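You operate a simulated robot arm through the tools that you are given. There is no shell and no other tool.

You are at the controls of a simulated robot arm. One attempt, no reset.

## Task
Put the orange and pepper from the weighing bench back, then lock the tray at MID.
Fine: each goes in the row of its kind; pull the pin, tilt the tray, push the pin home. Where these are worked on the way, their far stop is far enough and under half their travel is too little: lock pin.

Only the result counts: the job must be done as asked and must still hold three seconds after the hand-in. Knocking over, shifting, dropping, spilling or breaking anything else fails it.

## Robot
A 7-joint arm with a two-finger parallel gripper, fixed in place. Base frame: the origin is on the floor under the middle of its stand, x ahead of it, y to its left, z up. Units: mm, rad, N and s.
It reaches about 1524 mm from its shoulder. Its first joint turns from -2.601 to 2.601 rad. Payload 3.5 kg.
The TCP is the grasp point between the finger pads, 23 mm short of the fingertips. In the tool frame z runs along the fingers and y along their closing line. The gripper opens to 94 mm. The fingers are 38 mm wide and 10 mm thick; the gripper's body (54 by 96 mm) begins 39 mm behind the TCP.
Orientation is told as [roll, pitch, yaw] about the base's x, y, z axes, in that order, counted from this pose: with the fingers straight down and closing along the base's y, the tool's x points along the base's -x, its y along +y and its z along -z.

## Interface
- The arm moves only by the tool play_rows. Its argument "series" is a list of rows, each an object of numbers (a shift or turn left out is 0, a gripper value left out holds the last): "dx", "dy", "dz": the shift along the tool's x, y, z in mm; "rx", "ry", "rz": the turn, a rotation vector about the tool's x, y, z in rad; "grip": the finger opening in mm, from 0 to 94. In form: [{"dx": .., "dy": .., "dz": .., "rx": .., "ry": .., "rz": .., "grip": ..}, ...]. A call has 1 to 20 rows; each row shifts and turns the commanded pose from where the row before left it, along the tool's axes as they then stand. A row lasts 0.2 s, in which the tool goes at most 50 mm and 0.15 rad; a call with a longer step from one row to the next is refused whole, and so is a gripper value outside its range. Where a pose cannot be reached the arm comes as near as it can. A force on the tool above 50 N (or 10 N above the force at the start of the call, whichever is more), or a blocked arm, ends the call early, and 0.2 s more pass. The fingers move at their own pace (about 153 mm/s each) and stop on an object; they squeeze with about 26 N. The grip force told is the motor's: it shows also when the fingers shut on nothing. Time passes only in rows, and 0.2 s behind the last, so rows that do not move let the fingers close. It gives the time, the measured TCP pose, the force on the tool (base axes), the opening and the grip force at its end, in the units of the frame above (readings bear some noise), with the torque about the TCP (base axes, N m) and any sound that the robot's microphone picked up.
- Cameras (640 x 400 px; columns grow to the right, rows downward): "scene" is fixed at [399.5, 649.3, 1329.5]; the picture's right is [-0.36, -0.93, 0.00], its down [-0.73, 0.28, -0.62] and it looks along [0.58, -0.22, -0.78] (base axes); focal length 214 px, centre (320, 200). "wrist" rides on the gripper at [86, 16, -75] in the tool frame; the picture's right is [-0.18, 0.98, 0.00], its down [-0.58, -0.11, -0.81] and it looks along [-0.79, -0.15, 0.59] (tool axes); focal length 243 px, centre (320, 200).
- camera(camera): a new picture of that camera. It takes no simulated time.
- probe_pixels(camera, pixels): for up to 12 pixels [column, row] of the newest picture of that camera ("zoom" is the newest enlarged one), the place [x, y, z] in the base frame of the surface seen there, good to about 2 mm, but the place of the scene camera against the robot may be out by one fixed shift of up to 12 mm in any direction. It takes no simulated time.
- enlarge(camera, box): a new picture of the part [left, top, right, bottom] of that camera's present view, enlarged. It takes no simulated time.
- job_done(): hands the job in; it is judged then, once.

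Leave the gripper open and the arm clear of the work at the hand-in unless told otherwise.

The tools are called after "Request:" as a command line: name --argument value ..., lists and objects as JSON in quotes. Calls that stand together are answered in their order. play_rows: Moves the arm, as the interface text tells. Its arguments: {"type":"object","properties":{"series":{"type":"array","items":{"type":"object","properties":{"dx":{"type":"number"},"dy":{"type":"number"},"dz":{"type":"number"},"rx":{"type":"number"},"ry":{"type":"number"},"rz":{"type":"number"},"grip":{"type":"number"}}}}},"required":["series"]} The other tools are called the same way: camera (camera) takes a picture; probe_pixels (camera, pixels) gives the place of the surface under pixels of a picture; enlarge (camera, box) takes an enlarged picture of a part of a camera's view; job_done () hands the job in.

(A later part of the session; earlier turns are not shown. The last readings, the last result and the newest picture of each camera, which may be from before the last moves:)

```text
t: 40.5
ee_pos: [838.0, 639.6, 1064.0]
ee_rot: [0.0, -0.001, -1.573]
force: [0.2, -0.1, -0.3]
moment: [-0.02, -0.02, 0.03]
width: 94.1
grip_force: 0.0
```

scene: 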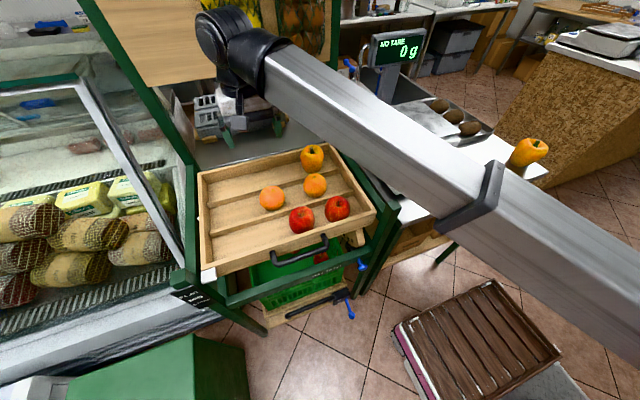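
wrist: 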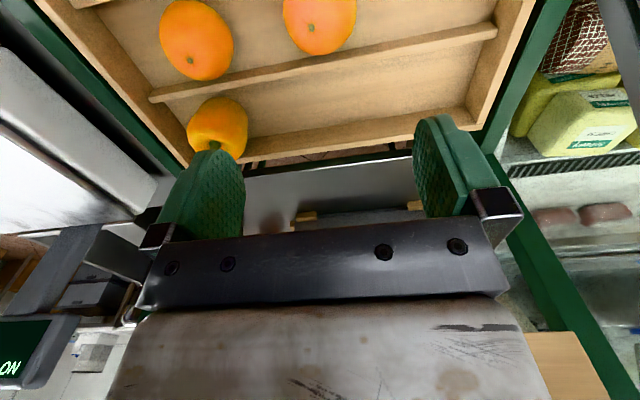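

Yaw is −1.573. I'm travelling back to over the pepper at (698,−228), z≈1064.

Request:
play_rows --series '[{"dx": -10, "dy": -2}, {"dx": -28, "dy": -5}, {"dx": -42, "dy": -7}, {"dx": -49, "dy": -7.5}, {"dx": -49, "dy": -7.5}, {"dx": -49, "dy": -7.5}, {"dx": -49, "dy": -7.5}, {"dx": -49, "dy": -7.5}, {"dx": -49, "dy": -7.5}, {"dx": -49, "dy": -7.5}, {"dx": -49, "dy": -7.5}, {"dx": -49, "dy": -7.5}, {"dx": -49, "dy": -7.5}, {"dx": -49, "dy": -7.5}, {"dx": -49, "dy": -7.5}, {"dx": -49, "dy": -7.5}, {"dx": -49, "dy": -7.5}, {"dx": -46, "dy": -8}, {"dx": -34, "dy": -8}, {"dx": -22, "dy": -5}]'

Request:
camera --camera "wrist"

Request:
camera --camera "scene"

```text
t: 44.7
ee_pos: [697.4, -229.3, 1064.9]
ee_rot: [0.0, -0.001, -1.569]
force: [-0.7, -0.8, -0.6]
moment: [0.0, -0.02, -0.01]
width: 93.8
grip_force: 0.0
```

```text
taken
```

wrist: 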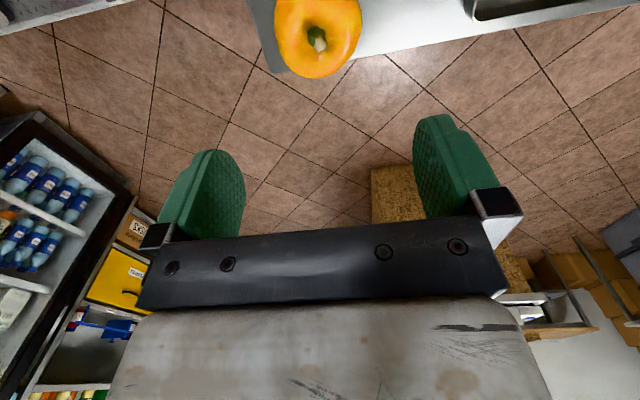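

```text
taken
```

scene: 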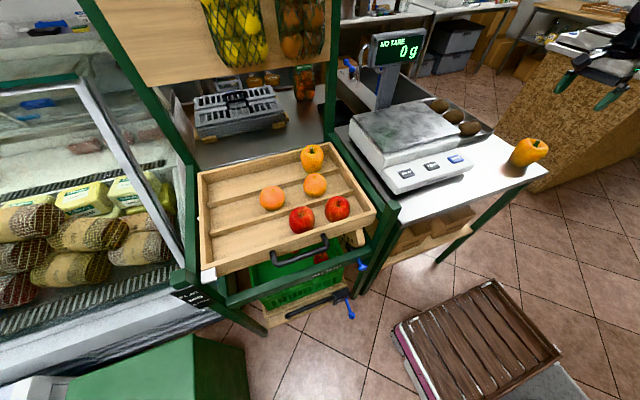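

I see the pepper from above at (318,35) with its stem in the middle. I'll probe its rim.

Request:
probe_pixels --camera "wrist" --pixels '[[317, 38], [280, 30], [358, 30], [317, 72], [318, 10], [300, 20], [340, 20], [290, 55], [345, 55], [317, 55], [272, 40], [318, 3]]'

Request:
enlarge --camera "wrist" --box '[240, 0, 400, 100]'

```text
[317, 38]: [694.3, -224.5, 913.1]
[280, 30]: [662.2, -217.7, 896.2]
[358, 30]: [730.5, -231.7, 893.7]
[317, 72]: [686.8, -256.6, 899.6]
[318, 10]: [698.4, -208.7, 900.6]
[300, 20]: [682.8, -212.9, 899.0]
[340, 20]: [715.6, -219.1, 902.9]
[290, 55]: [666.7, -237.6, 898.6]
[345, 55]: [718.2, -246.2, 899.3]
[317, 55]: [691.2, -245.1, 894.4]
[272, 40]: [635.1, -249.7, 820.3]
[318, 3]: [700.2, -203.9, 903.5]
```

```text
4.00 times, centred on (320, 50) of wrist
```

zoom: 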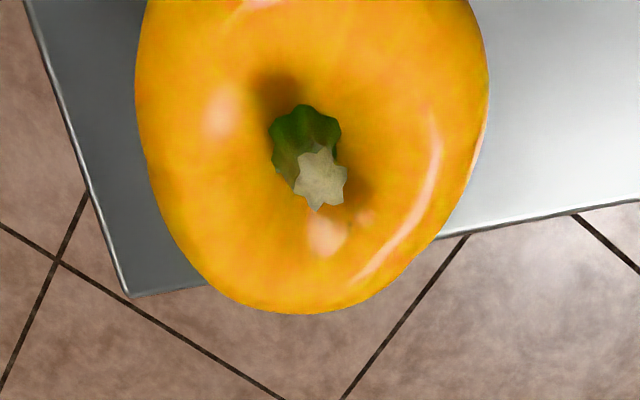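

The pepper's centre is (697,−228), rim z≈900, stem tip z≈914. The palm starts 39 mm above the TCP, so I must stay at TCP z≥880. I'll descend to z≈935 first and check.

Request:
play_rows --series '[{"dz": 8}, {"dz": 18}, {"dz": 25}, {"dz": 25}, {"dz": 22}, {"dz": 18}, {"dz": 10}, {"dz": 4}, {}]'

Request:
camera --camera "wrist"

Request:
enlarge --camera "scene" --box '[440, 50, 640, 200]'

```text
t: 46.7
ee_pos: [698.2, -229.1, 933.2]
ee_rot: [-0.003, -0.001, -1.572]
force: [0.1, 1.0, -0.2]
moment: [-0.03, 0.01, 0.0]
width: 94.1
grip_force: 0.1
```

```text
taken
```

wrist: 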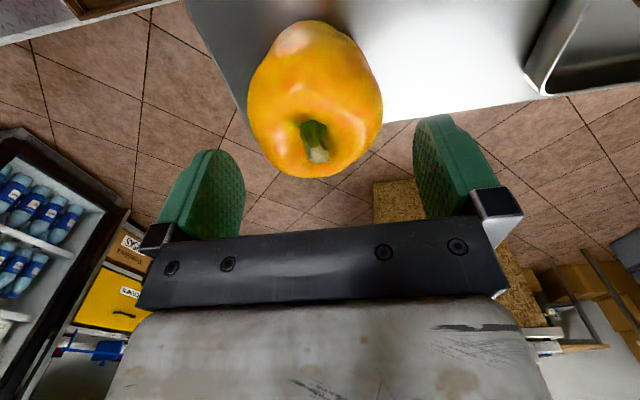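

```text
2.67 times, centred on (540, 125) of scene
```

zoom: 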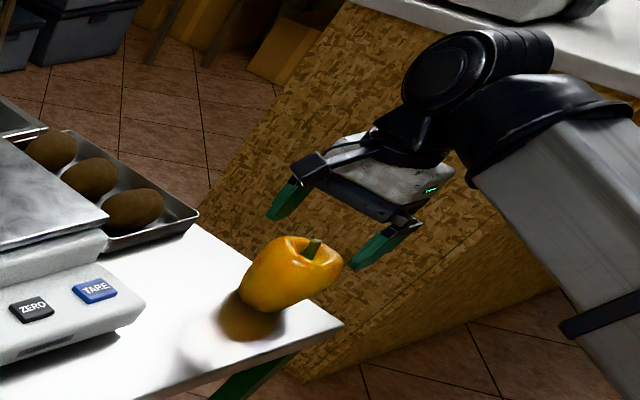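

I'll probe the pepper's left and right flanks to centre the grasp.

Request:
probe_pixels --camera "wrist" --pixels '[[254, 105], [377, 105], [260, 120], [375, 120], [270, 90], [360, 90], [315, 30], [317, 155], [315, 60], [310, 170]]'

```text
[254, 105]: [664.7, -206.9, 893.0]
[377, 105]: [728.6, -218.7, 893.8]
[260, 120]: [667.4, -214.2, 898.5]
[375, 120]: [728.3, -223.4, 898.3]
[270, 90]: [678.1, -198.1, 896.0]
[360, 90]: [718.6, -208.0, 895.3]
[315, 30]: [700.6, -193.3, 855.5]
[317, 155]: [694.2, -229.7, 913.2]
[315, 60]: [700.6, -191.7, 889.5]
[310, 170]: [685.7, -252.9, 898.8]
```

Centre ≈ (696.7,−227). I'm shifting by (−1.5,+2) and descending to z≈883, then closing gently.

Request:
play_rows --series '[{"dx": 2, "dy": -1.5, "dz": 6}, {"dz": 14}, {"dz": 14}, {"dz": 10}, {"dz": 5}, {"dz": 1.5}, {}]'

Request:
camera --camera "wrist"

```text
t: 48.3
ee_pos: [696.8, -226.6, 883.0]
ee_rot: [-0.002, -0.001, -1.571]
force: [0.3, 0.2, 0.0]
moment: [0.01, 0.01, 0.01]
width: 93.9
grip_force: 0.0
```

```text
taken
```

wrist: 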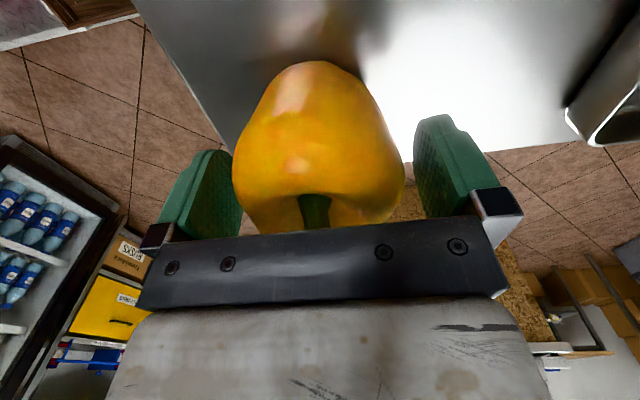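

The pepper is centred between the fingers and nothing touches. Closing.

Request:
play_rows --series '[{"grip": 86}, {"grip": 80}, {"grip": 74}, {"grip": 66}, {"grip": 60}, {"grip": 50}, {}, {}]'

Request:
camera --camera "wrist"

```text
t: 50.1
ee_pos: [696.9, -225.7, 882.7]
ee_rot: [-0.004, -0.001, -1.571]
force: [-1.1, -0.1, 1.1]
moment: [-0.01, 0.09, -0.02]
width: 80.5
grip_force: 25.9
```

```text
taken
```

wrist: 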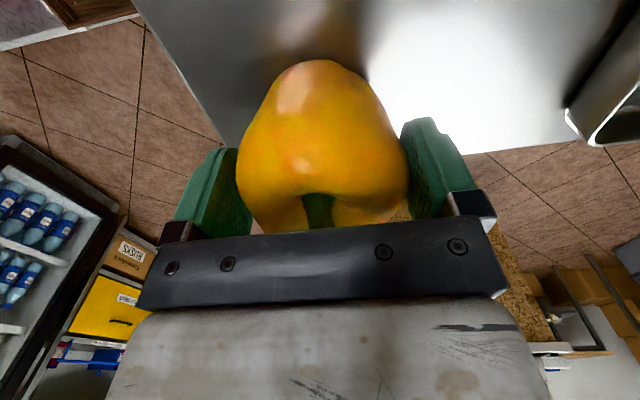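

Gripped at 80.5 mm, 26 N. The pepper's base is 64 mm below the TCP. I'm lifting gently to z≈1085.

Request:
play_rows --series '[{"dz": -3}, {"dz": -6}, {"dz": -10}, {"dz": -15}, {"dz": -20}, {"dz": -22}, {"dz": -22}, {"dz": -22}, {"dz": -22}, {"dz": -22}, {"dz": -18}, {"dz": -12}, {"dz": -6}, {}]'

Request:
camera --camera "wrist"

Request:
camera --camera "scene"

```text
t: 53.1
ee_pos: [696.6, -226.2, 1083.6]
ee_rot: [0.0, -0.002, -1.57]
force: [0.2, 0.5, -1.2]
moment: [0.01, 0.02, 0.01]
width: 80.3
grip_force: 25.6
```

```text
taken
```

wrist: 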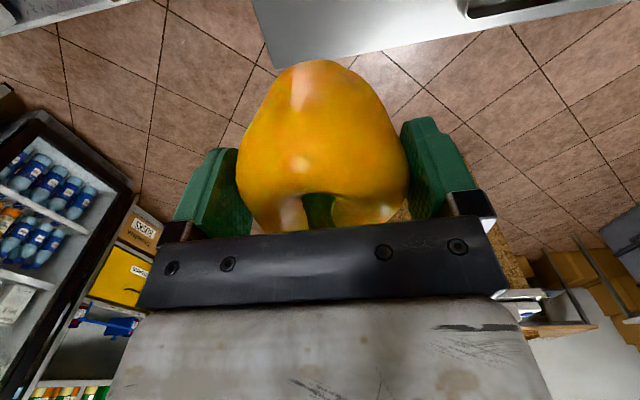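

```text
taken
```

scene: 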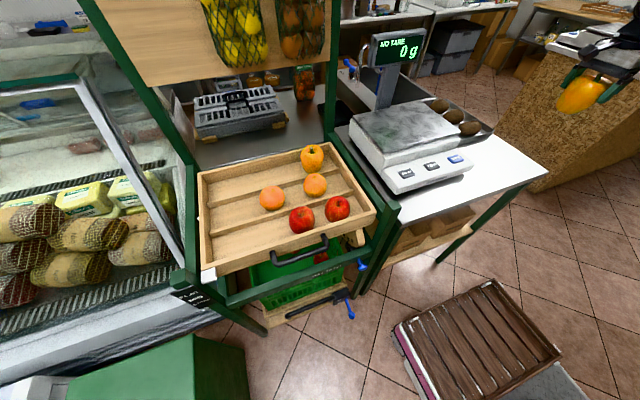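

Now I'll check the lowest and foremost points of the hanging nets and board before planning the drop in the far row.

Request:
enlarge --camera "scene" --box '[180, 0, 340, 100]'

Request:
probe_pixels --camera "zoom" --pixels '[[200, 250], [240, 180], [300, 230], [240, 255], [150, 100], [480, 220], [530, 180], [500, 100], [430, 180], [100, 280], [400, 240], [250, 100]]'

```text
4.00 times, centred on (260, 50) of scene
```

zoom: 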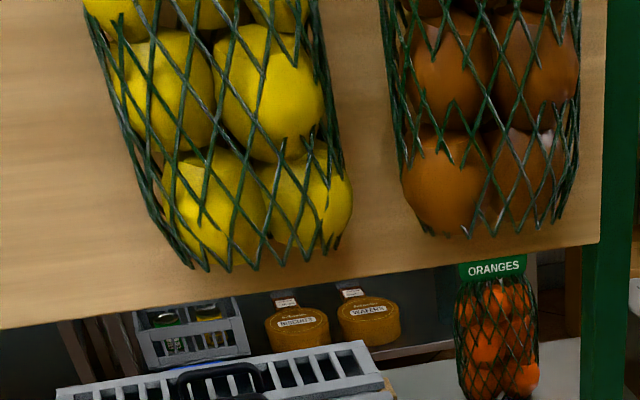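

```text
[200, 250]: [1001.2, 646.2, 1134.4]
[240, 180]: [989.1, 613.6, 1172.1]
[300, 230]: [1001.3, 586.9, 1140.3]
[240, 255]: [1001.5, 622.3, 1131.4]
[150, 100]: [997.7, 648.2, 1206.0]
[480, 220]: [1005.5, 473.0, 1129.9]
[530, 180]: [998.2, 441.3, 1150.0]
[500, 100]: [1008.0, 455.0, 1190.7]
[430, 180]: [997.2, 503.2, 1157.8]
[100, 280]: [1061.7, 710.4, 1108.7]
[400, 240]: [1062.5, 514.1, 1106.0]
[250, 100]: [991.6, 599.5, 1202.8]
```

Nets: front at x≈989, bottoms at z≈1141, y≈580–665 and 435–520. So I'll drop the pepper in the far row at y≈740, clear of both nets. I'm travelling first to about (838,640) at z≈1084.

Request:
play_rows --series '[{"dx": 8, "dy": 2}, {"dx": 22, "dy": 5}, {"dx": 36, "dy": 7}, {"dx": 45, "dy": 7.5}, {"dx": 48, "dy": 7.5}, {"dx": 48, "dy": 7.5}, {"dx": 48, "dy": 7.5}, {"dx": 48, "dy": 7.5}, {"dx": 48, "dy": 7.5}, {"dx": 48, "dy": 7.5}, {"dx": 48, "dy": 7.5}, {"dx": 48, "dy": 7.5}, {"dx": 48, "dy": 7.5}, {"dx": 48, "dy": 7.5}, {"dx": 48, "dy": 7.5}, {"dx": 48, "dy": 7.5}, {"dx": 48, "dy": 7.5}, {"dx": 45, "dy": 8}, {"dx": 34, "dy": 8}, {"dx": 18, "dy": 4}]'

Request:
camera --camera "scene"

```text
t: 57.3
ee_pos: [833.2, 607.3, 1083.9]
ee_rot: [0.0, 0.0, -1.572]
force: [-0.6, 0.2, -1.1]
moment: [0.0, -0.01, -0.02]
width: 80.3
grip_force: 26.2
```

```text
taken
```

scene: 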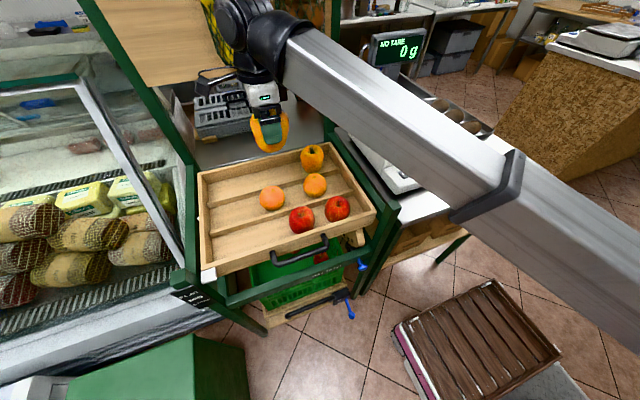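

The pepper arrived safely. I'm turning the tool back to yaw 0 here, then sliding +y to 740.

Request:
play_rows --series '[{"rz": -0.06}, {"rz": -0.12}, {"rz": -0.14}, {"rz": -0.14}, {"rz": -0.14}, {"rz": -0.14}, {"rz": -0.14}, {"rz": -0.14}, {"rz": -0.14}, {"rz": -0.14}, {"rz": -0.14}, {"rz": -0.09}, {"rz": -0.042}, {"dy": 15}, {"dy": 28}, {"dy": 32}, {"dy": 30}, {"dy": 20}, {"dy": 8}, {}]'

Request:
camera --camera "scene"

Request:
camera --camera "wrist"

```text
t: 61.5
ee_pos: [835.2, 738.8, 1081.3]
ee_rot: [0.001, 0.0, 0.001]
force: [-1.0, 0.0, -1.7]
moment: [0.05, -0.01, -0.01]
width: 80.1
grip_force: 25.8
```

```text
taken
```

scene: 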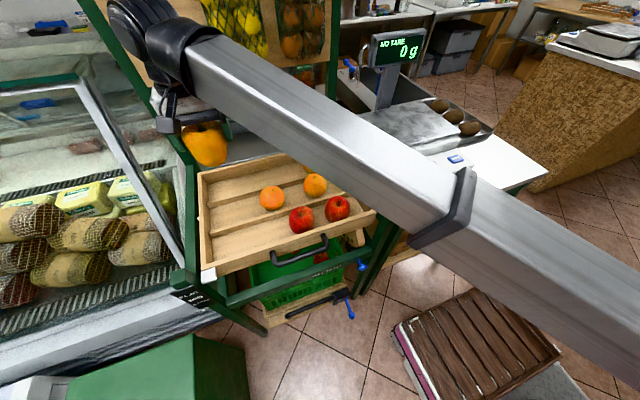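

```text
taken
```

wrist: 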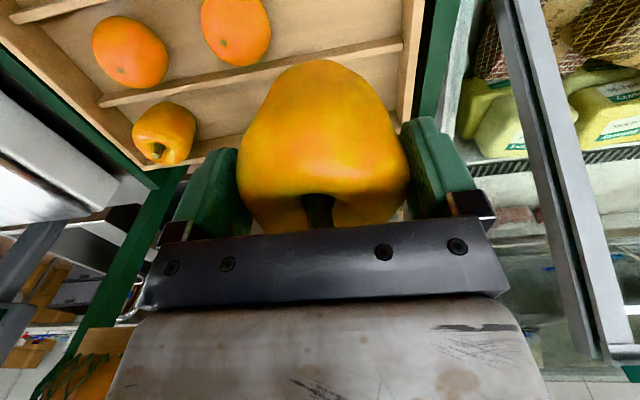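

I'll measure how far the wrist's upper joint sticks out relative to the TCP, so I can judge clearance to the nets, board and left post.

Request:
probe_pixels --camera "scene" --pixels '[[125, 15], [140, 40], [115, 40], [150, 10], [165, 30], [180, 50], [150, 75], [170, 100], [150, 60], [190, 25], [165, 5], [135, 70]]'

Request:
enlarge --camera "scene" --box '[80, 0, 260, 180]'

```text
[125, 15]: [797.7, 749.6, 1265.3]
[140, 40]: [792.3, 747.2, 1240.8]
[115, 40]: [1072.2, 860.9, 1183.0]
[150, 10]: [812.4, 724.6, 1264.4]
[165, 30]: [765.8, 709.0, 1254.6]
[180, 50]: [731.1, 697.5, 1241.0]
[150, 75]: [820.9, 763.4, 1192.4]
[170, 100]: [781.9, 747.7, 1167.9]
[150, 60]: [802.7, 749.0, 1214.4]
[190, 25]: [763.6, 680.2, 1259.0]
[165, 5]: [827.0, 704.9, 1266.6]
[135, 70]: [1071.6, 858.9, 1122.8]
```

```text
2.22 times, centred on (170, 90) of scene
```

zoom: 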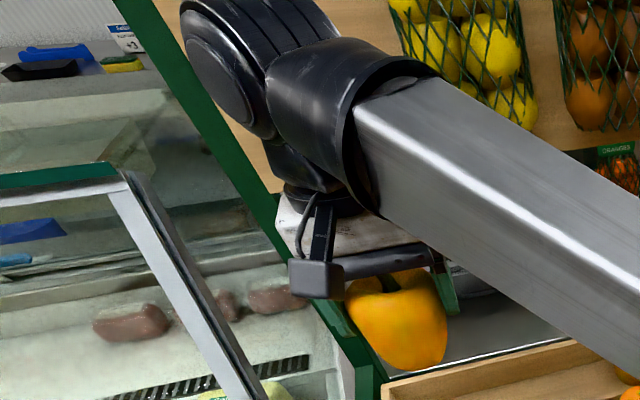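

The wrist joint reaches about TCP+240 mm up and ±60 mm around. So I'll descend first at x≈870, y≈750 to z≈905 (pepper base just above the dividers), then move forward into the far row beneath net level.

Request:
play_rows --series '[{"dx": -10, "dy": 4}, {"dx": -15, "dy": 5}, {"dx": -10, "dy": 2}, {"dz": 8}, {"dz": 18}, {"dz": 25}, {"dz": 28}, {"dz": 28}, {"dz": 26}, {"dz": 20}, {"dz": 14}, {"dz": 7}, {"dz": 2}, {}]'

Request:
camera --camera "wrist"

Request:
enlarge --camera "scene" --box '[100, 20, 380, 260]'

```text
t: 64.5
ee_pos: [869.4, 750.6, 906.0]
ee_rot: [0.0, 0.0, 0.001]
force: [1.0, 0.1, -0.7]
moment: [0.02, -0.02, 0.0]
width: 80.2
grip_force: 26.5
```

```text
taken
```

wrist: 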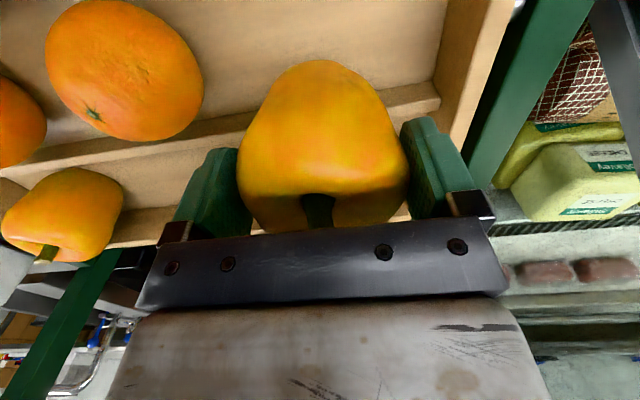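

```text
1.67 times, centred on (240, 140) of scene
```

zoom: 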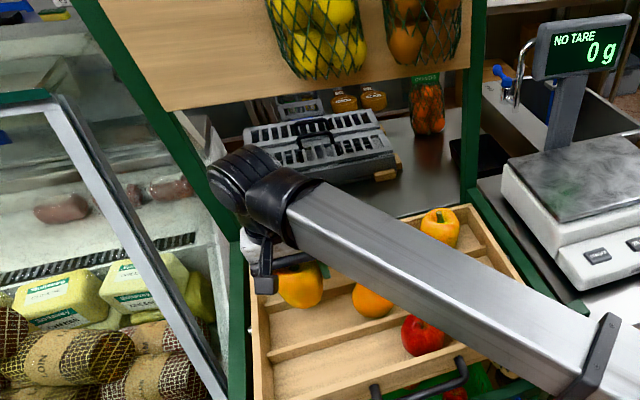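

All clear. I'm moving forward to x≈940, then lowering to z≈868.

Request:
play_rows --series '[{"dx": -8}, {"dx": -15}, {"dx": -18}, {"dx": -15}, {"dx": -10}, {"dx": -5}, {"dz": 6}, {"dz": 12}, {"dz": 11}, {"dz": 6}, {"dz": 2}, {}]'

Request:
camera --camera "wrist"

Request:
enlarge --camera "scene" --box '[100, 20, 380, 260]'

```text
t: 67.1
ee_pos: [941.9, 750.8, 869.9]
ee_rot: [-0.002, -0.001, 0.002]
force: [0.2, -0.3, -2.1]
moment: [-0.01, -0.02, -0.02]
width: 79.8
grip_force: 26.0
```

```text
taken
```

wrist: 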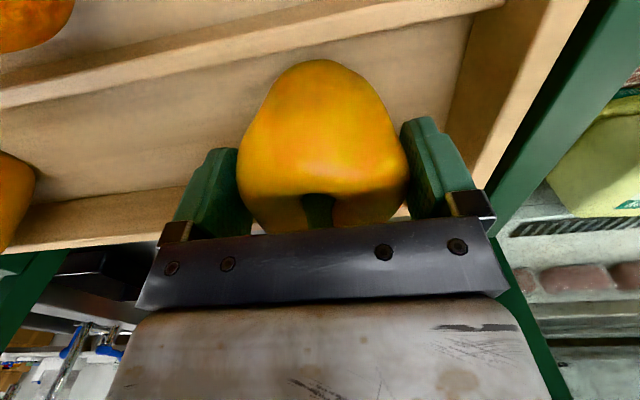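

```text
1.67 times, centred on (240, 140) of scene
```

zoom: 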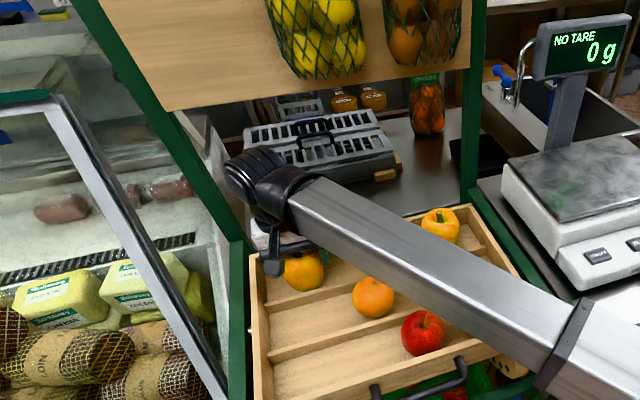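

In the far row, 7 mm above the expected touch height. I'll lower in small steps until it touches.

Request:
play_rows --series '[{"dz": 3}, {"dz": 2}, {"dz": 1}, {}]'

Request:
play_rows --series '[{"dz": 1}, {}]'

```text
t: 68.1
ee_pos: [941.3, 751.2, 863.8]
ee_rot: [0.002, 0.0, 0.003]
force: [-0.4, -0.9, 0.9]
moment: [-0.12, -0.02, 0.01]
width: 79.7
grip_force: 25.4
```

```text
t: 68.7
ee_pos: [942.1, 750.4, 864.2]
ee_rot: [0.001, 0.0, 0.002]
force: [2.0, -0.2, 6.7]
moment: [-0.17, -0.17, 0.06]
width: 79.7
grip_force: 26.2
```

It touches the floor lightly (≈7 N), so I'm opening slowly.

Request:
play_rows --series '[{"dz": -0.5}, {"grip": 82}, {"grip": 85}, {"grip": 89}, {"grip": 94}, {}, {}]'

Request:
camera --camera "wrist"

```text
t: 70.3
ee_pos: [942.8, 750.1, 864.2]
ee_rot: [0.0, 0.001, 0.003]
force: [0.4, -0.6, 0.0]
moment: [0.02, 0.03, 0.03]
width: 93.8
grip_force: 0.1
```

```text
taken
```

wrist: 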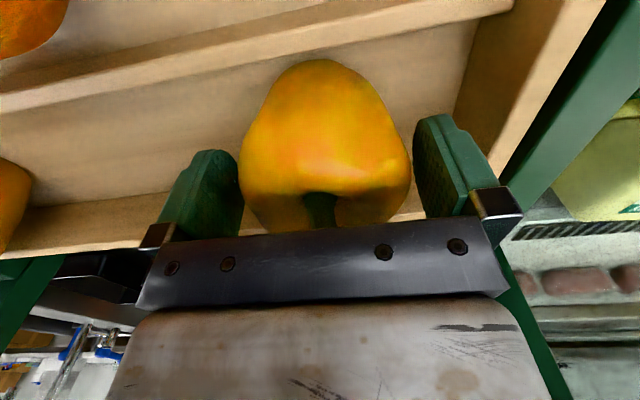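

Released, and the pepper stands on its own. I'll raise straight up 50 mm, then back away from the nets while rising further.

Request:
play_rows --series '[{"dz": -4}, {"dz": -10}, {"dz": -14}, {"dz": -14}, {"dz": -10}, {"dz": -8, "dx": 6}, {"dz": -12, "dx": 16}, {"dz": -16, "dx": 25}, {"dz": -20, "dx": 28}, {"dz": -25, "dx": 30}, {"dz": -25, "dx": 30}, {"dz": -25, "dx": 25}, {"dz": -20, "dx": 15}, {"dz": -10, "dx": 5}, {}]'

Request:
camera --camera "wrist"

Request:
camera --camera "scene"

```text
t: 73.5
ee_pos: [761.6, 750.6, 1077.6]
ee_rot: [-0.001, 0.002, 0.002]
force: [-0.1, -0.6, -0.2]
moment: [-0.02, 0.01, 0.01]
width: 93.9
grip_force: 0.0
```

```text
taken
```

wrist: 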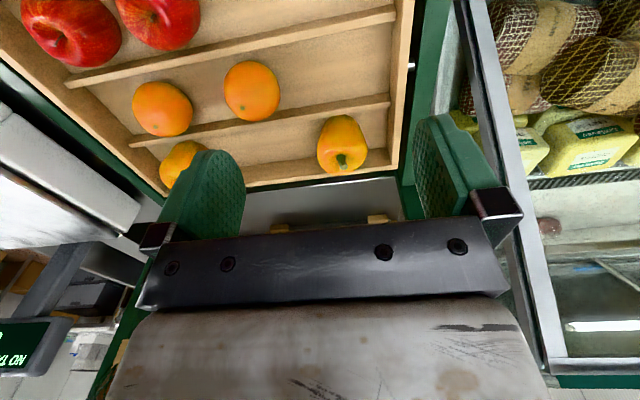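

```text
taken
```

scene: 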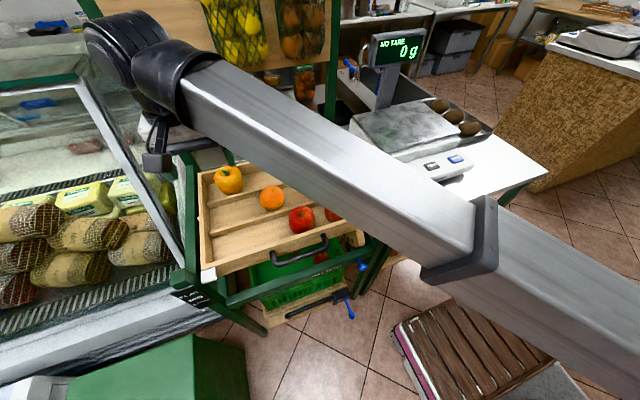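

Both fruits are in their rows. I'm moving the arm back near its start pose to get a clear view of the pin, sector plate and pointer.

Request:
play_rows --series '[{"dx": 3, "dy": -12, "dz": -3}, {"dx": 6, "dy": -28, "dz": -5}, {"dx": 8, "dy": -40, "dz": -6}, {"dx": 8, "dy": -42, "dz": -6}, {"dx": 8, "dy": -42, "dz": -6}, {"dx": 8, "dy": -42, "dz": -6}, {"dx": 8, "dy": -42, "dz": -6}, {"dx": 8, "dy": -42, "dz": -6}, {"dx": 6, "dy": -36, "dz": -5}, {"dx": 3, "dy": -26, "dz": -2}, {"dx": 1, "dy": -14}, {"dy": -4}, {}]'

Request:
camera --camera "scene"

Request:
camera --camera "wrist"

```text
t: 76.3
ee_pos: [695.4, 380.3, 1129.7]
ee_rot: [0.0, 0.003, 0.003]
force: [-1.4, 0.5, -1.0]
moment: [-0.01, -0.01, 0.02]
width: 94.1
grip_force: 0.0
```

```text
taken
```

scene: 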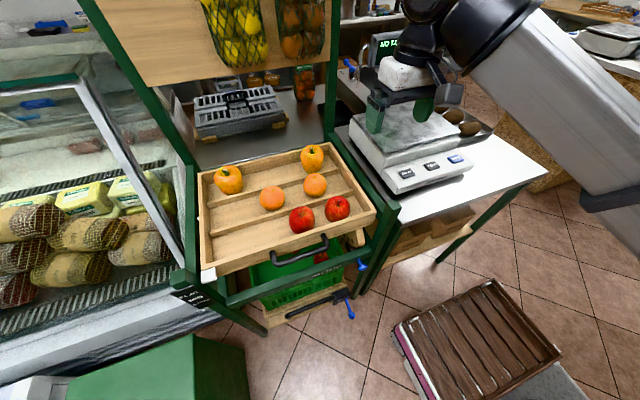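

```text
taken
```

wrist: 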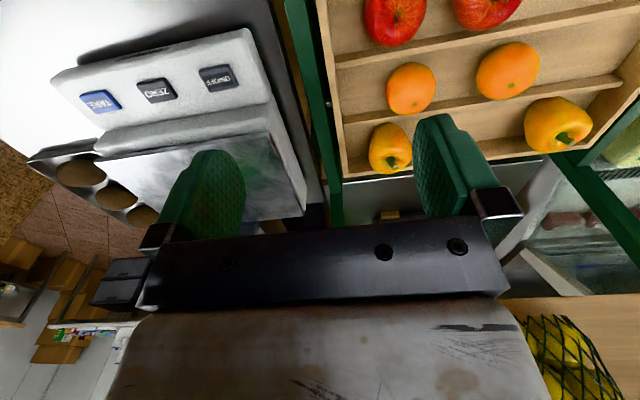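

Good, both fruits lie as wanted. Next I'll zoom strongly on the pin, bar, sector plate and pointer, and probe them.

Request:
enlarge --camera "scene" --box '[340, 225, 388, 285]'

Request:
probe_pixels --camera "zoom" --pixels '[[313, 287], [322, 295], [300, 250], [300, 230], [290, 235], [340, 290], [315, 310], [300, 200], [300, 220], [250, 220], [400, 160], [250, 160]]'

```text
6.67 times, centred on (364, 255) of scene
```

zoom: 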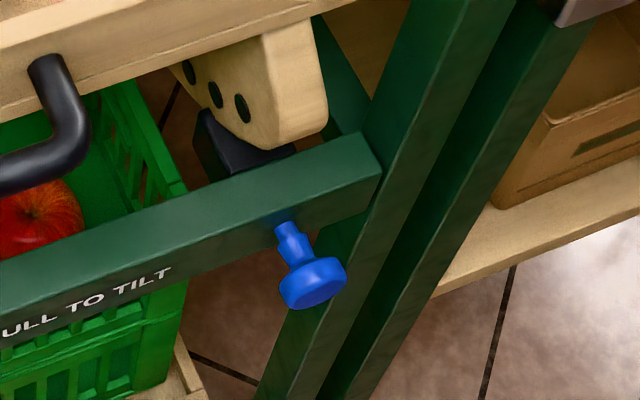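

```text
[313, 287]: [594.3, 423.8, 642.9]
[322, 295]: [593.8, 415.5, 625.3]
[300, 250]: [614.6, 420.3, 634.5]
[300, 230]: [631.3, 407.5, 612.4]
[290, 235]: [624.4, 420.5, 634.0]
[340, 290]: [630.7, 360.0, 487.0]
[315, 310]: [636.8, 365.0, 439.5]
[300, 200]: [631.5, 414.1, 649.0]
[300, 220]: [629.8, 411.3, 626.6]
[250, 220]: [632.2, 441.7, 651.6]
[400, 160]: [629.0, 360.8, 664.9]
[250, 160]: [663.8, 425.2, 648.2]
```

I'll probe the knob's outline and the sector plate's holes in more detail with a stronger zoom.

Request:
enlarge --camera "scene" --box '[352, 254, 372, 274]'

Request:
probe_pixels --camera "zoom" --pixels '[[220, 140], [230, 170], [240, 210], [260, 260], [300, 200], [330, 250], [350, 230], [380, 210], [300, 330], [340, 280], [370, 290], [400, 240]]'

```text
16.00 times, centred on (362, 264) of scene
```

zoom: 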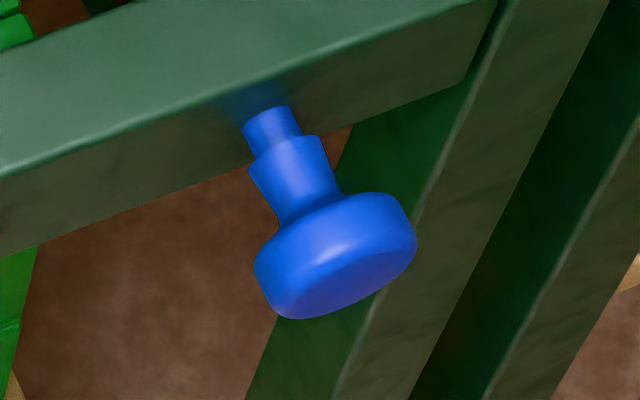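

```text
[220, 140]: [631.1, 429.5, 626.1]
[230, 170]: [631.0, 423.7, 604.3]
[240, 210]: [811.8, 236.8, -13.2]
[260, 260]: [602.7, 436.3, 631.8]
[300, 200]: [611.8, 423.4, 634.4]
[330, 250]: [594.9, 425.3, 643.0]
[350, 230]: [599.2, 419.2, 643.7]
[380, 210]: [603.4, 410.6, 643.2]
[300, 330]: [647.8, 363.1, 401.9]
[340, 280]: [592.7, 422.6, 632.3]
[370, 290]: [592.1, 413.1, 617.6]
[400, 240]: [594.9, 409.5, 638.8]
```

Knob: front face at x≈592, head diameter ≈35, centre y≈421, true z≈638. The shaft runs in −x from the bar face at x≈631. Now I'll look at the sector plate and holes above it.

Request:
enlarge --camera "scene" --box '[340, 222, 372, 254]'

Request:
probe_pixels --camera "zoom" --pixels '[[200, 100], [240, 130], [300, 150], [320, 60], [330, 240], [280, 180], [400, 100], [430, 160], [300, 250], [230, 210], [180, 180], [330, 330]]'

```text
12.50 times, centred on (356, 238) of scene
```

zoom: 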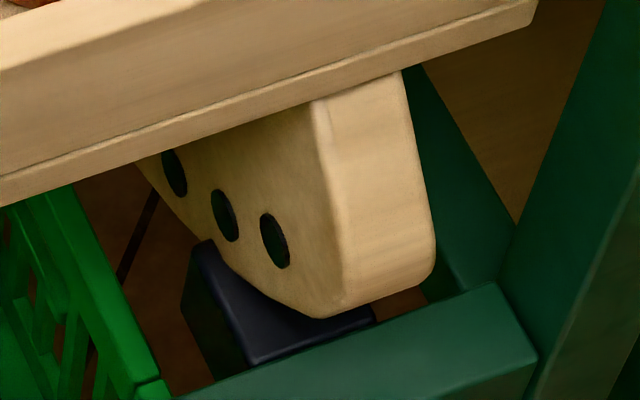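

```text
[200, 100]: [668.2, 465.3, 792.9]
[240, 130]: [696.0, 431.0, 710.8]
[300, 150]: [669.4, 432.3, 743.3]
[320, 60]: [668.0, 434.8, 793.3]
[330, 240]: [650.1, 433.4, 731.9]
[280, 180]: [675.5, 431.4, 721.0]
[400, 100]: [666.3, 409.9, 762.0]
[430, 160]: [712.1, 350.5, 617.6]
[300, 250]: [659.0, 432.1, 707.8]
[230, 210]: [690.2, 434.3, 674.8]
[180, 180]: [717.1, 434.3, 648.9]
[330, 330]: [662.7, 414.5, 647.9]
```

The sector plate hangs under the tray's right side with three holes. Now the pointer and label: I'll zoom in and probe the FLAT, MID and STEEP text lines, and the white pointer.

Request:
enlarge --camera "scene" --box '[165, 262, 229, 312]'

Request:
probe_pixels --camera "zoom" --pixels '[[225, 275], [290, 310], [340, 340], [180, 230], [270, 390], [440, 385], [390, 130], [390, 80], [390, 180], [330, 160], [130, 180], [300, 200]]'

```text
8.00 times, centred on (197, 287) of scene
```

zoom: 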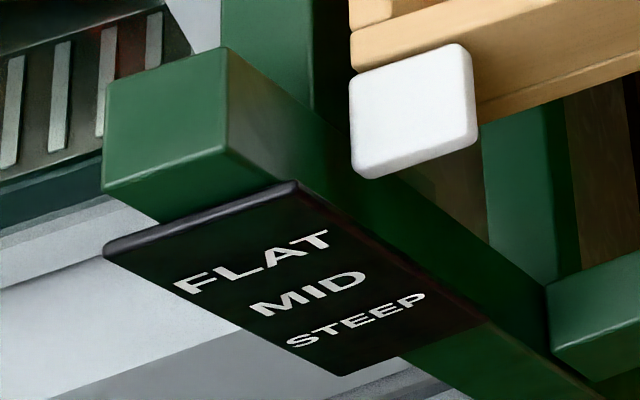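

```text
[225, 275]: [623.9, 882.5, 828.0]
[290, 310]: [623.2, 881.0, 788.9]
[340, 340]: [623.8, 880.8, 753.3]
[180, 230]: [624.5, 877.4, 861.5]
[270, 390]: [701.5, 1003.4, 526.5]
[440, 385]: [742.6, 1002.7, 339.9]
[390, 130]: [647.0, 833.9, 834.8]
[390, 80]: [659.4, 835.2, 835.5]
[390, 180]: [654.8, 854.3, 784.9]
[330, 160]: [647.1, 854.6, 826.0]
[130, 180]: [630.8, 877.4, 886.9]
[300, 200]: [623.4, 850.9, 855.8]
```

Label lines (scene z): FLAT 828, MID 789, STEEP 753. The pointer is now at about FLAT. I'll find the tray pivot (bright dots at the tray's sides) and the handle's shape.

Request:
enlarge --camera "scene" --box '[180, 200, 220, 240]'

Request:
probe_pixels --camera "zoom" --pixels '[[280, 180], [290, 185], [270, 190], [300, 180], [250, 180], [260, 210], [310, 190], [284, 184]]'

Request:
enlarge --camera "scene" --box '[262, 228, 342, 278]'

Request:
probe_pixels --camera "zoom" --pixels '[[110, 240], [80, 170], [80, 210], [130, 265], [200, 250], [300, 220], [400, 180], [500, 130], [525, 60], [520, 90], [300, 205], [300, 235]]'

```text
10.00 times, centred on (200, 220) of scene
```

zoom: 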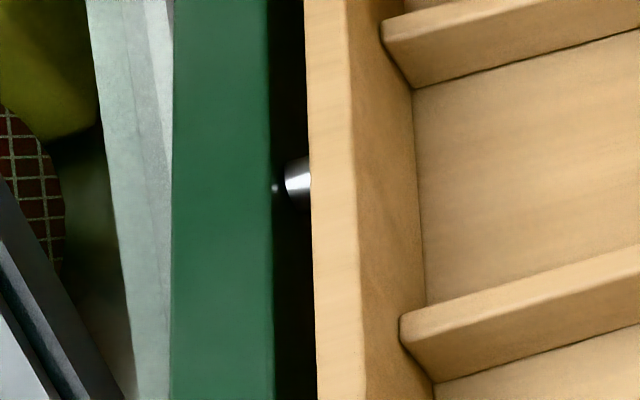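

```text
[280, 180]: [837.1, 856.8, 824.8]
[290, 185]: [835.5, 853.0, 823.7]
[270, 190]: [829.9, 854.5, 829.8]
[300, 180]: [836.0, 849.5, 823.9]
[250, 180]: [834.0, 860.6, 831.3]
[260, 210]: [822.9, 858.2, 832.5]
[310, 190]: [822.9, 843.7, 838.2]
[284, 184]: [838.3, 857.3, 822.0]
```

```text
8.00 times, centred on (302, 253) of scene
```

zoom: 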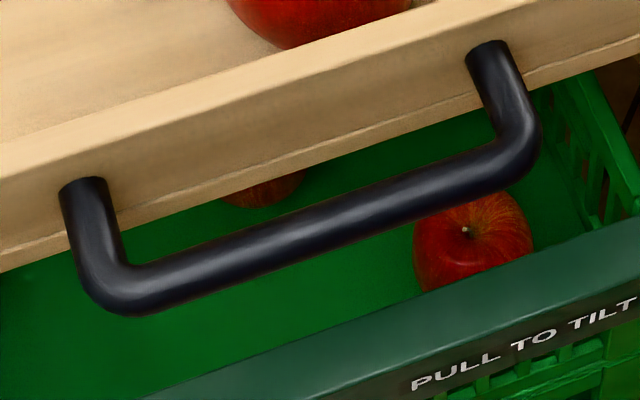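

```text
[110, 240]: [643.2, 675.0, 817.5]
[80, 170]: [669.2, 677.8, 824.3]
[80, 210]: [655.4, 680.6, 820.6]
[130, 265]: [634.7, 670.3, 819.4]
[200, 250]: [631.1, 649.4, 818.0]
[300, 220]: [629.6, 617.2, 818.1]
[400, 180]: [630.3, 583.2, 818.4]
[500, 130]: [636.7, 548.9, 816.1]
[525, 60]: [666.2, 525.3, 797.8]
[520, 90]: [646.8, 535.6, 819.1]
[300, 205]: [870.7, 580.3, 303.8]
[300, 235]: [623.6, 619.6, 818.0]
```

The pivot is near x≈836, z≈830 (true). The handle bar runs along y (545–670) at x≈630, z≈822, and MID is about 12° down at the front, so the handle drops ≈43 mm.

First the pin. I'll turn the tool 45° clockwise to keep the camera away from the forearm, then move in front of the tray to about (590,421) at z≈1060.

Request:
play_rows --series '[{"rz": 0.06}, {"rz": 0.13}, {"rz": 0.14}, {"rz": 0.14}, {"rz": 0.14}, {"rz": 0.12}, {"rz": 0.055}, {}]'

Request:
enlarge --camera "scene" --box '[320, 0, 640, 200]'

```text
t: 78.1
ee_pos: [695.2, 380.3, 1127.4]
ee_rot: [-0.002, 0.0, -0.787]
force: [0.9, 0.0, 0.1]
moment: [0.01, -0.03, -0.03]
width: 94.0
grip_force: 0.1
```

```text
2.00 times, centred on (480, 100) of scene
```

zoom: 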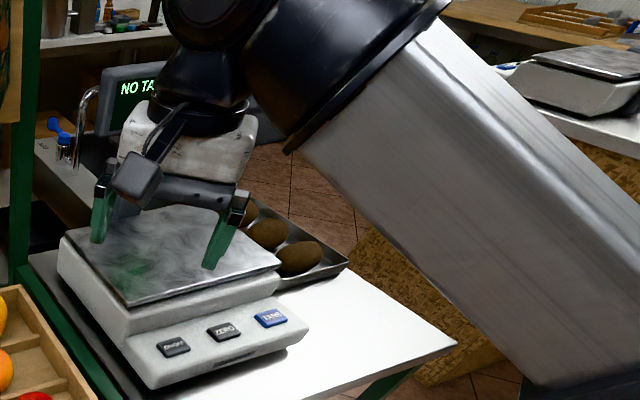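

Now I'll go down a bit and back to (590,421), slowly, watching the force.

Request:
play_rows --series '[{"dz": 8}, {"dz": 16}, {"dz": 20, "dx": 4, "dy": -2}, {"dz": 16, "dx": 8, "dy": -4}, {"dz": 8, "dx": 12, "dy": -6}, {"dx": 14, "dy": -6}, {"dx": 15, "dy": -6.5}, {"dx": 15, "dy": -6.5}, {"dx": 15, "dy": -6.3}, {"dx": 12, "dy": -5}, {"dx": 8, "dy": -3}, {}]'

Request:
camera --camera "scene"

Request:
camera --camera "wrist"

```text
t: 80.7
ee_pos: [591.4, 420.2, 1059.4]
ee_rot: [-0.002, -0.001, -0.783]
force: [0.1, -0.2, 0.4]
moment: [-0.02, 0.02, 0.02]
width: 94.2
grip_force: 0.0
```

```text
taken
```

scene: 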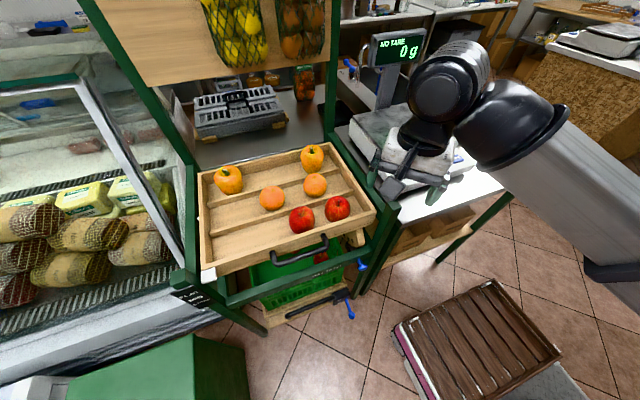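

```text
taken
```

wrist: 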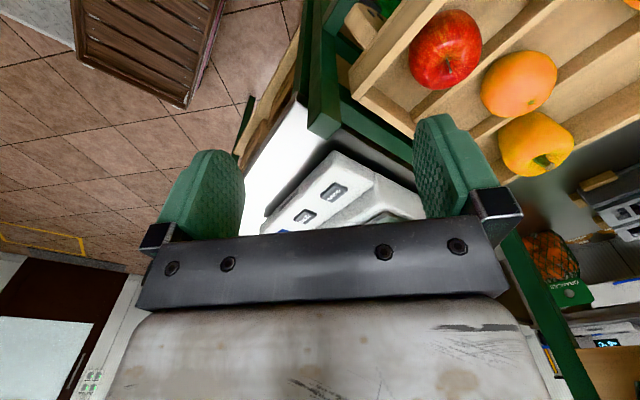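

No contact. I'm going straight down to z≈870 in front of the tray.

Request:
play_rows --series '[{"dz": 8}, {"dz": 18}, {"dz": 22}, {"dz": 24}, {"dz": 24}, {"dz": 24}, {"dz": 24}, {"dz": 22}, {"dz": 15}, {"dz": 8}, {}]'

Request:
camera --camera "scene"

Request:
camera --camera "wrist"

```text
t: 83.1
ee_pos: [590.9, 420.3, 870.0]
ee_rot: [-0.001, -0.001, -0.784]
force: [-0.2, -0.4, 0.1]
moment: [-0.01, -0.01, 0.0]
width: 93.7
grip_force: 0.0
```

```text
taken
```

scene: 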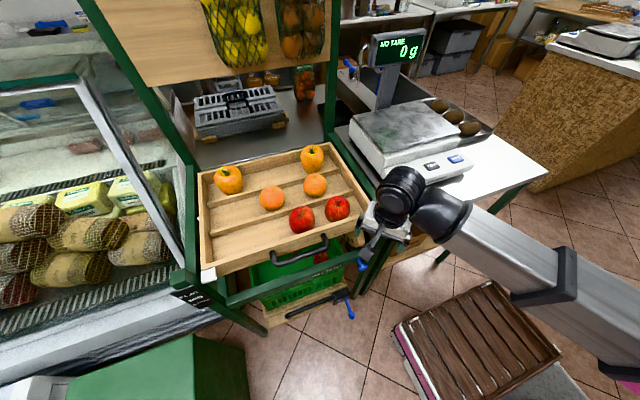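

```text
taken
```

wrist: 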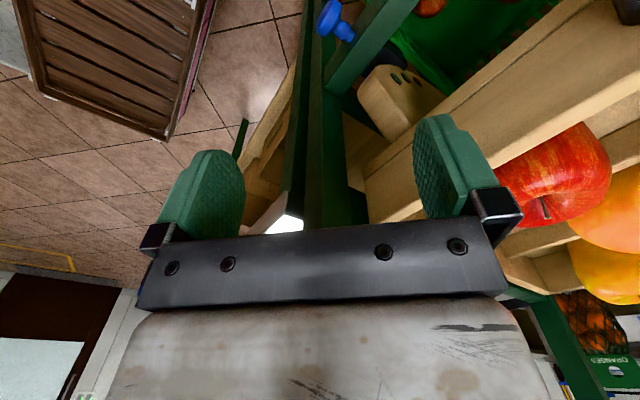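

I see the blue knob at (335,20) in the wrist view. I'll zoom and probe the knob, bar, post and sector plate from here.

Request:
enlarge --camera "wrist" --box '[280, 0, 460, 110]'

Request:
probe_pixels --camera "wrist" --pixels '[[325, 10], [330, 18], [335, 25], [345, 33], [360, 40], [375, 30], [322, 100], [340, 75], [395, 95], [300, 60], [350, 100], [385, 110]]'

```text
3.56 times, centred on (370, 55) of wrist
```

zoom: 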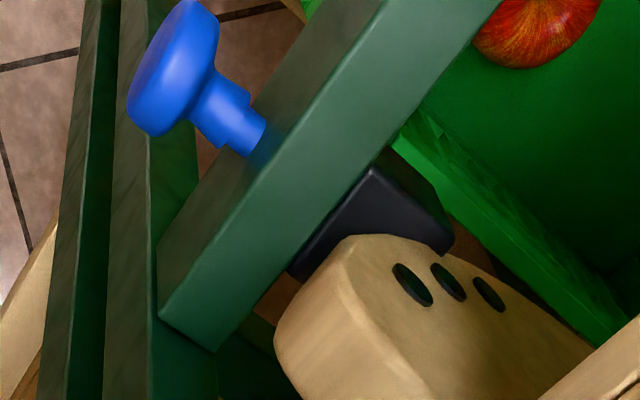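

```text
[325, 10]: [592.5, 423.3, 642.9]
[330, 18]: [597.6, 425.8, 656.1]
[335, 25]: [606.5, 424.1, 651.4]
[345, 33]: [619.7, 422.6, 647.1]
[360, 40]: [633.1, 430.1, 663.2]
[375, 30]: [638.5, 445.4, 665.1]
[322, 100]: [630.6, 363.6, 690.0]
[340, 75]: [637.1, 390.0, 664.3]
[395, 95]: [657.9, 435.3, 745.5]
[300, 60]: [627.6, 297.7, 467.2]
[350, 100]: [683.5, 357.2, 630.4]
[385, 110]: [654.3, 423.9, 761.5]
```

Knob axis confirmed at y≈423, z≈638, head from x≈592 to 606, bar face x≈631, bar top z≈664.5. I'm turning the tool back to yaw 0 here, then tilting the fingers forward about 25° so the wrist stays clear of the tray.

Request:
play_rows --series '[{"rz": -0.06}, {"rz": -0.12}, {"rz": -0.14}, {"rz": -0.14}, {"rz": -0.14}, {"rz": -0.12}, {"rz": -0.064}, {}]'

Request:
enlarge --camera "scene" --box '[320, 130, 540, 300]'

```text
t: 84.9
ee_pos: [589.2, 419.6, 870.9]
ee_rot: [0.001, 0.0, 0.002]
force: [-0.2, -0.6, 0.5]
moment: [0.02, 0.01, 0.02]
width: 94.0
grip_force: 0.0
```

```text
2.35 times, centred on (430, 215) of scene
```

zoom: 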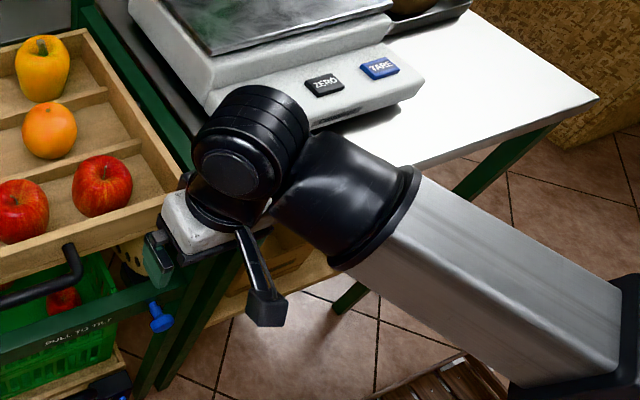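

The forearm and camera are well apart. Now I'm tilting forward 25° about the closing line (ry −0.436) while backing off slightly.

Request:
play_rows --series '[{"ry": -0.05}, {"ry": -0.1}, {"ry": -0.12}, {"ry": -0.11}, {"ry": -0.056}, {}]'

Request:
camera --camera "wrist"

Request:
enlarge --camera "scene" --box '[320, 130, 540, 300]'

```text
t: 86.3
ee_pos: [590.0, 419.8, 871.0]
ee_rot: [0.0, -0.438, 0.0]
force: [0.2, 0.6, -0.3]
moment: [0.01, -0.04, -0.05]
width: 94.0
grip_force: 0.0
```

```text
taken
```

wrist: 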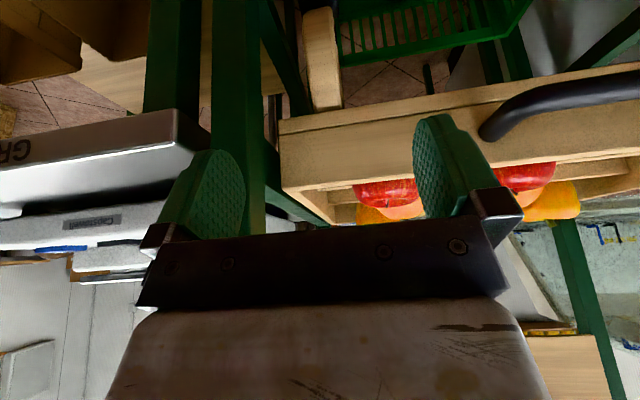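

```text
2.35 times, centred on (430, 215) of scene
```

zoom: 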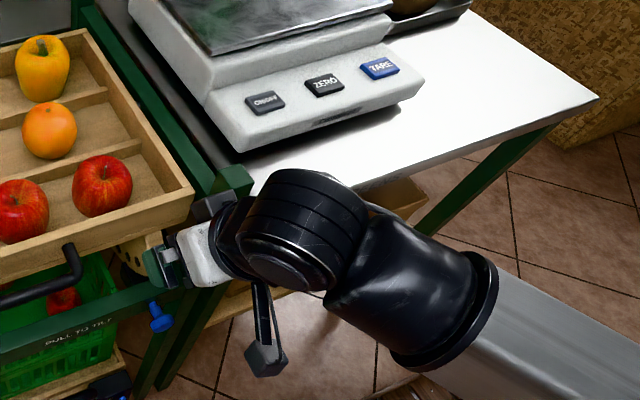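

Tilted by −0.438 rad. Now I'm moving down in front of the bar to about (575,423,720).

Request:
play_rows --series '[{"dx": 4, "dz": 6, "dy": 0.5}, {"dx": 9, "dz": 15, "dy": 0.5}, {"dx": 12, "dz": 20, "dy": 0.5}, {"dx": 12, "dz": 20, "dy": 0.5}, {"dx": 12, "dz": 20, "dy": 0.5}, {"dx": 12, "dz": 20, "dy": 0.5}, {"dx": 9, "dz": 16}, {"dx": 5, "dz": 9}, {"dx": 2.6, "dz": 4.4}, {}]'

Request:
camera --camera "wrist"

Request:
enlarge --camera "scene" --box '[320, 160, 540, 330]'

```text
t: 88.5
ee_pos: [574.7, 422.8, 718.7]
ee_rot: [0.001, -0.435, 0.001]
force: [0.0, 0.2, 0.4]
moment: [-0.02, 0.0, 0.02]
width: 93.8
grip_force: 0.0
```

```text
taken
```

wrist: 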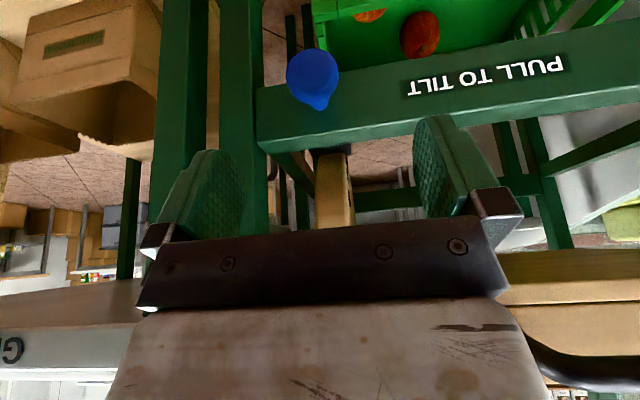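

```text
2.35 times, centred on (430, 245) of scene
```

zoom: 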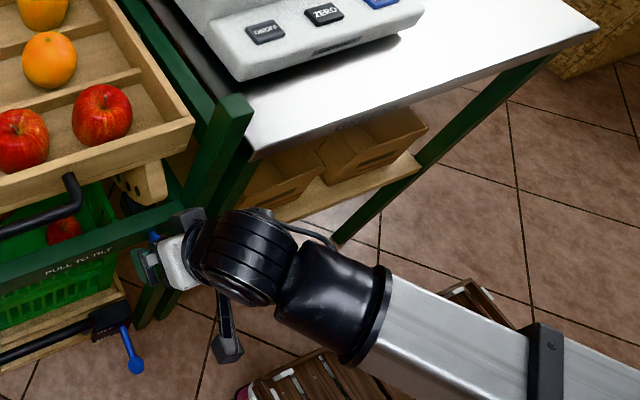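

The knob is at (312,78) in the wrist view. I'll probe it for the precise centre.

Request:
enlarge --camera "wrist" --box '[260, 30, 380, 130]'

Request:
probe_pixels --camera "wrist" --pixels '[[312, 72], [290, 72], [335, 72], [312, 52], [312, 88], [318, 98], [318, 106], [300, 115], [360, 80], [262, 100], [350, 110], [312, 62]]'

```text
4.00 times, centred on (320, 80) of wrist
```

zoom: 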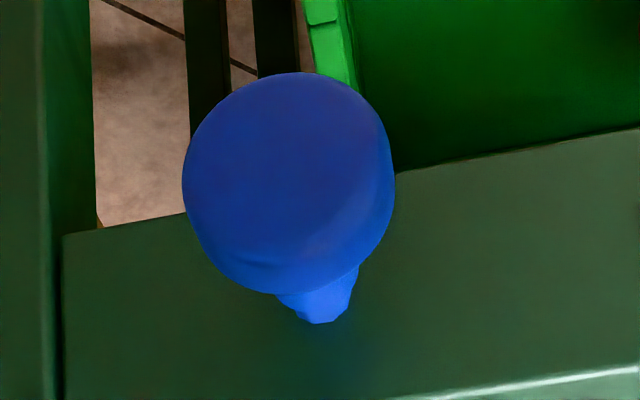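

```text
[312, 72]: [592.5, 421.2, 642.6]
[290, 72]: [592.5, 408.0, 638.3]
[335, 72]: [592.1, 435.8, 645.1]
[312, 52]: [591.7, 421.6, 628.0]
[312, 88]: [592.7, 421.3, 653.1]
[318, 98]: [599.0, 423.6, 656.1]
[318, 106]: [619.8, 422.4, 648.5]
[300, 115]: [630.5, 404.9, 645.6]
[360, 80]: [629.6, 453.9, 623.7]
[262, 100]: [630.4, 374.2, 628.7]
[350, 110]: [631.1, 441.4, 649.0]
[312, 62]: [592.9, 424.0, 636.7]
```

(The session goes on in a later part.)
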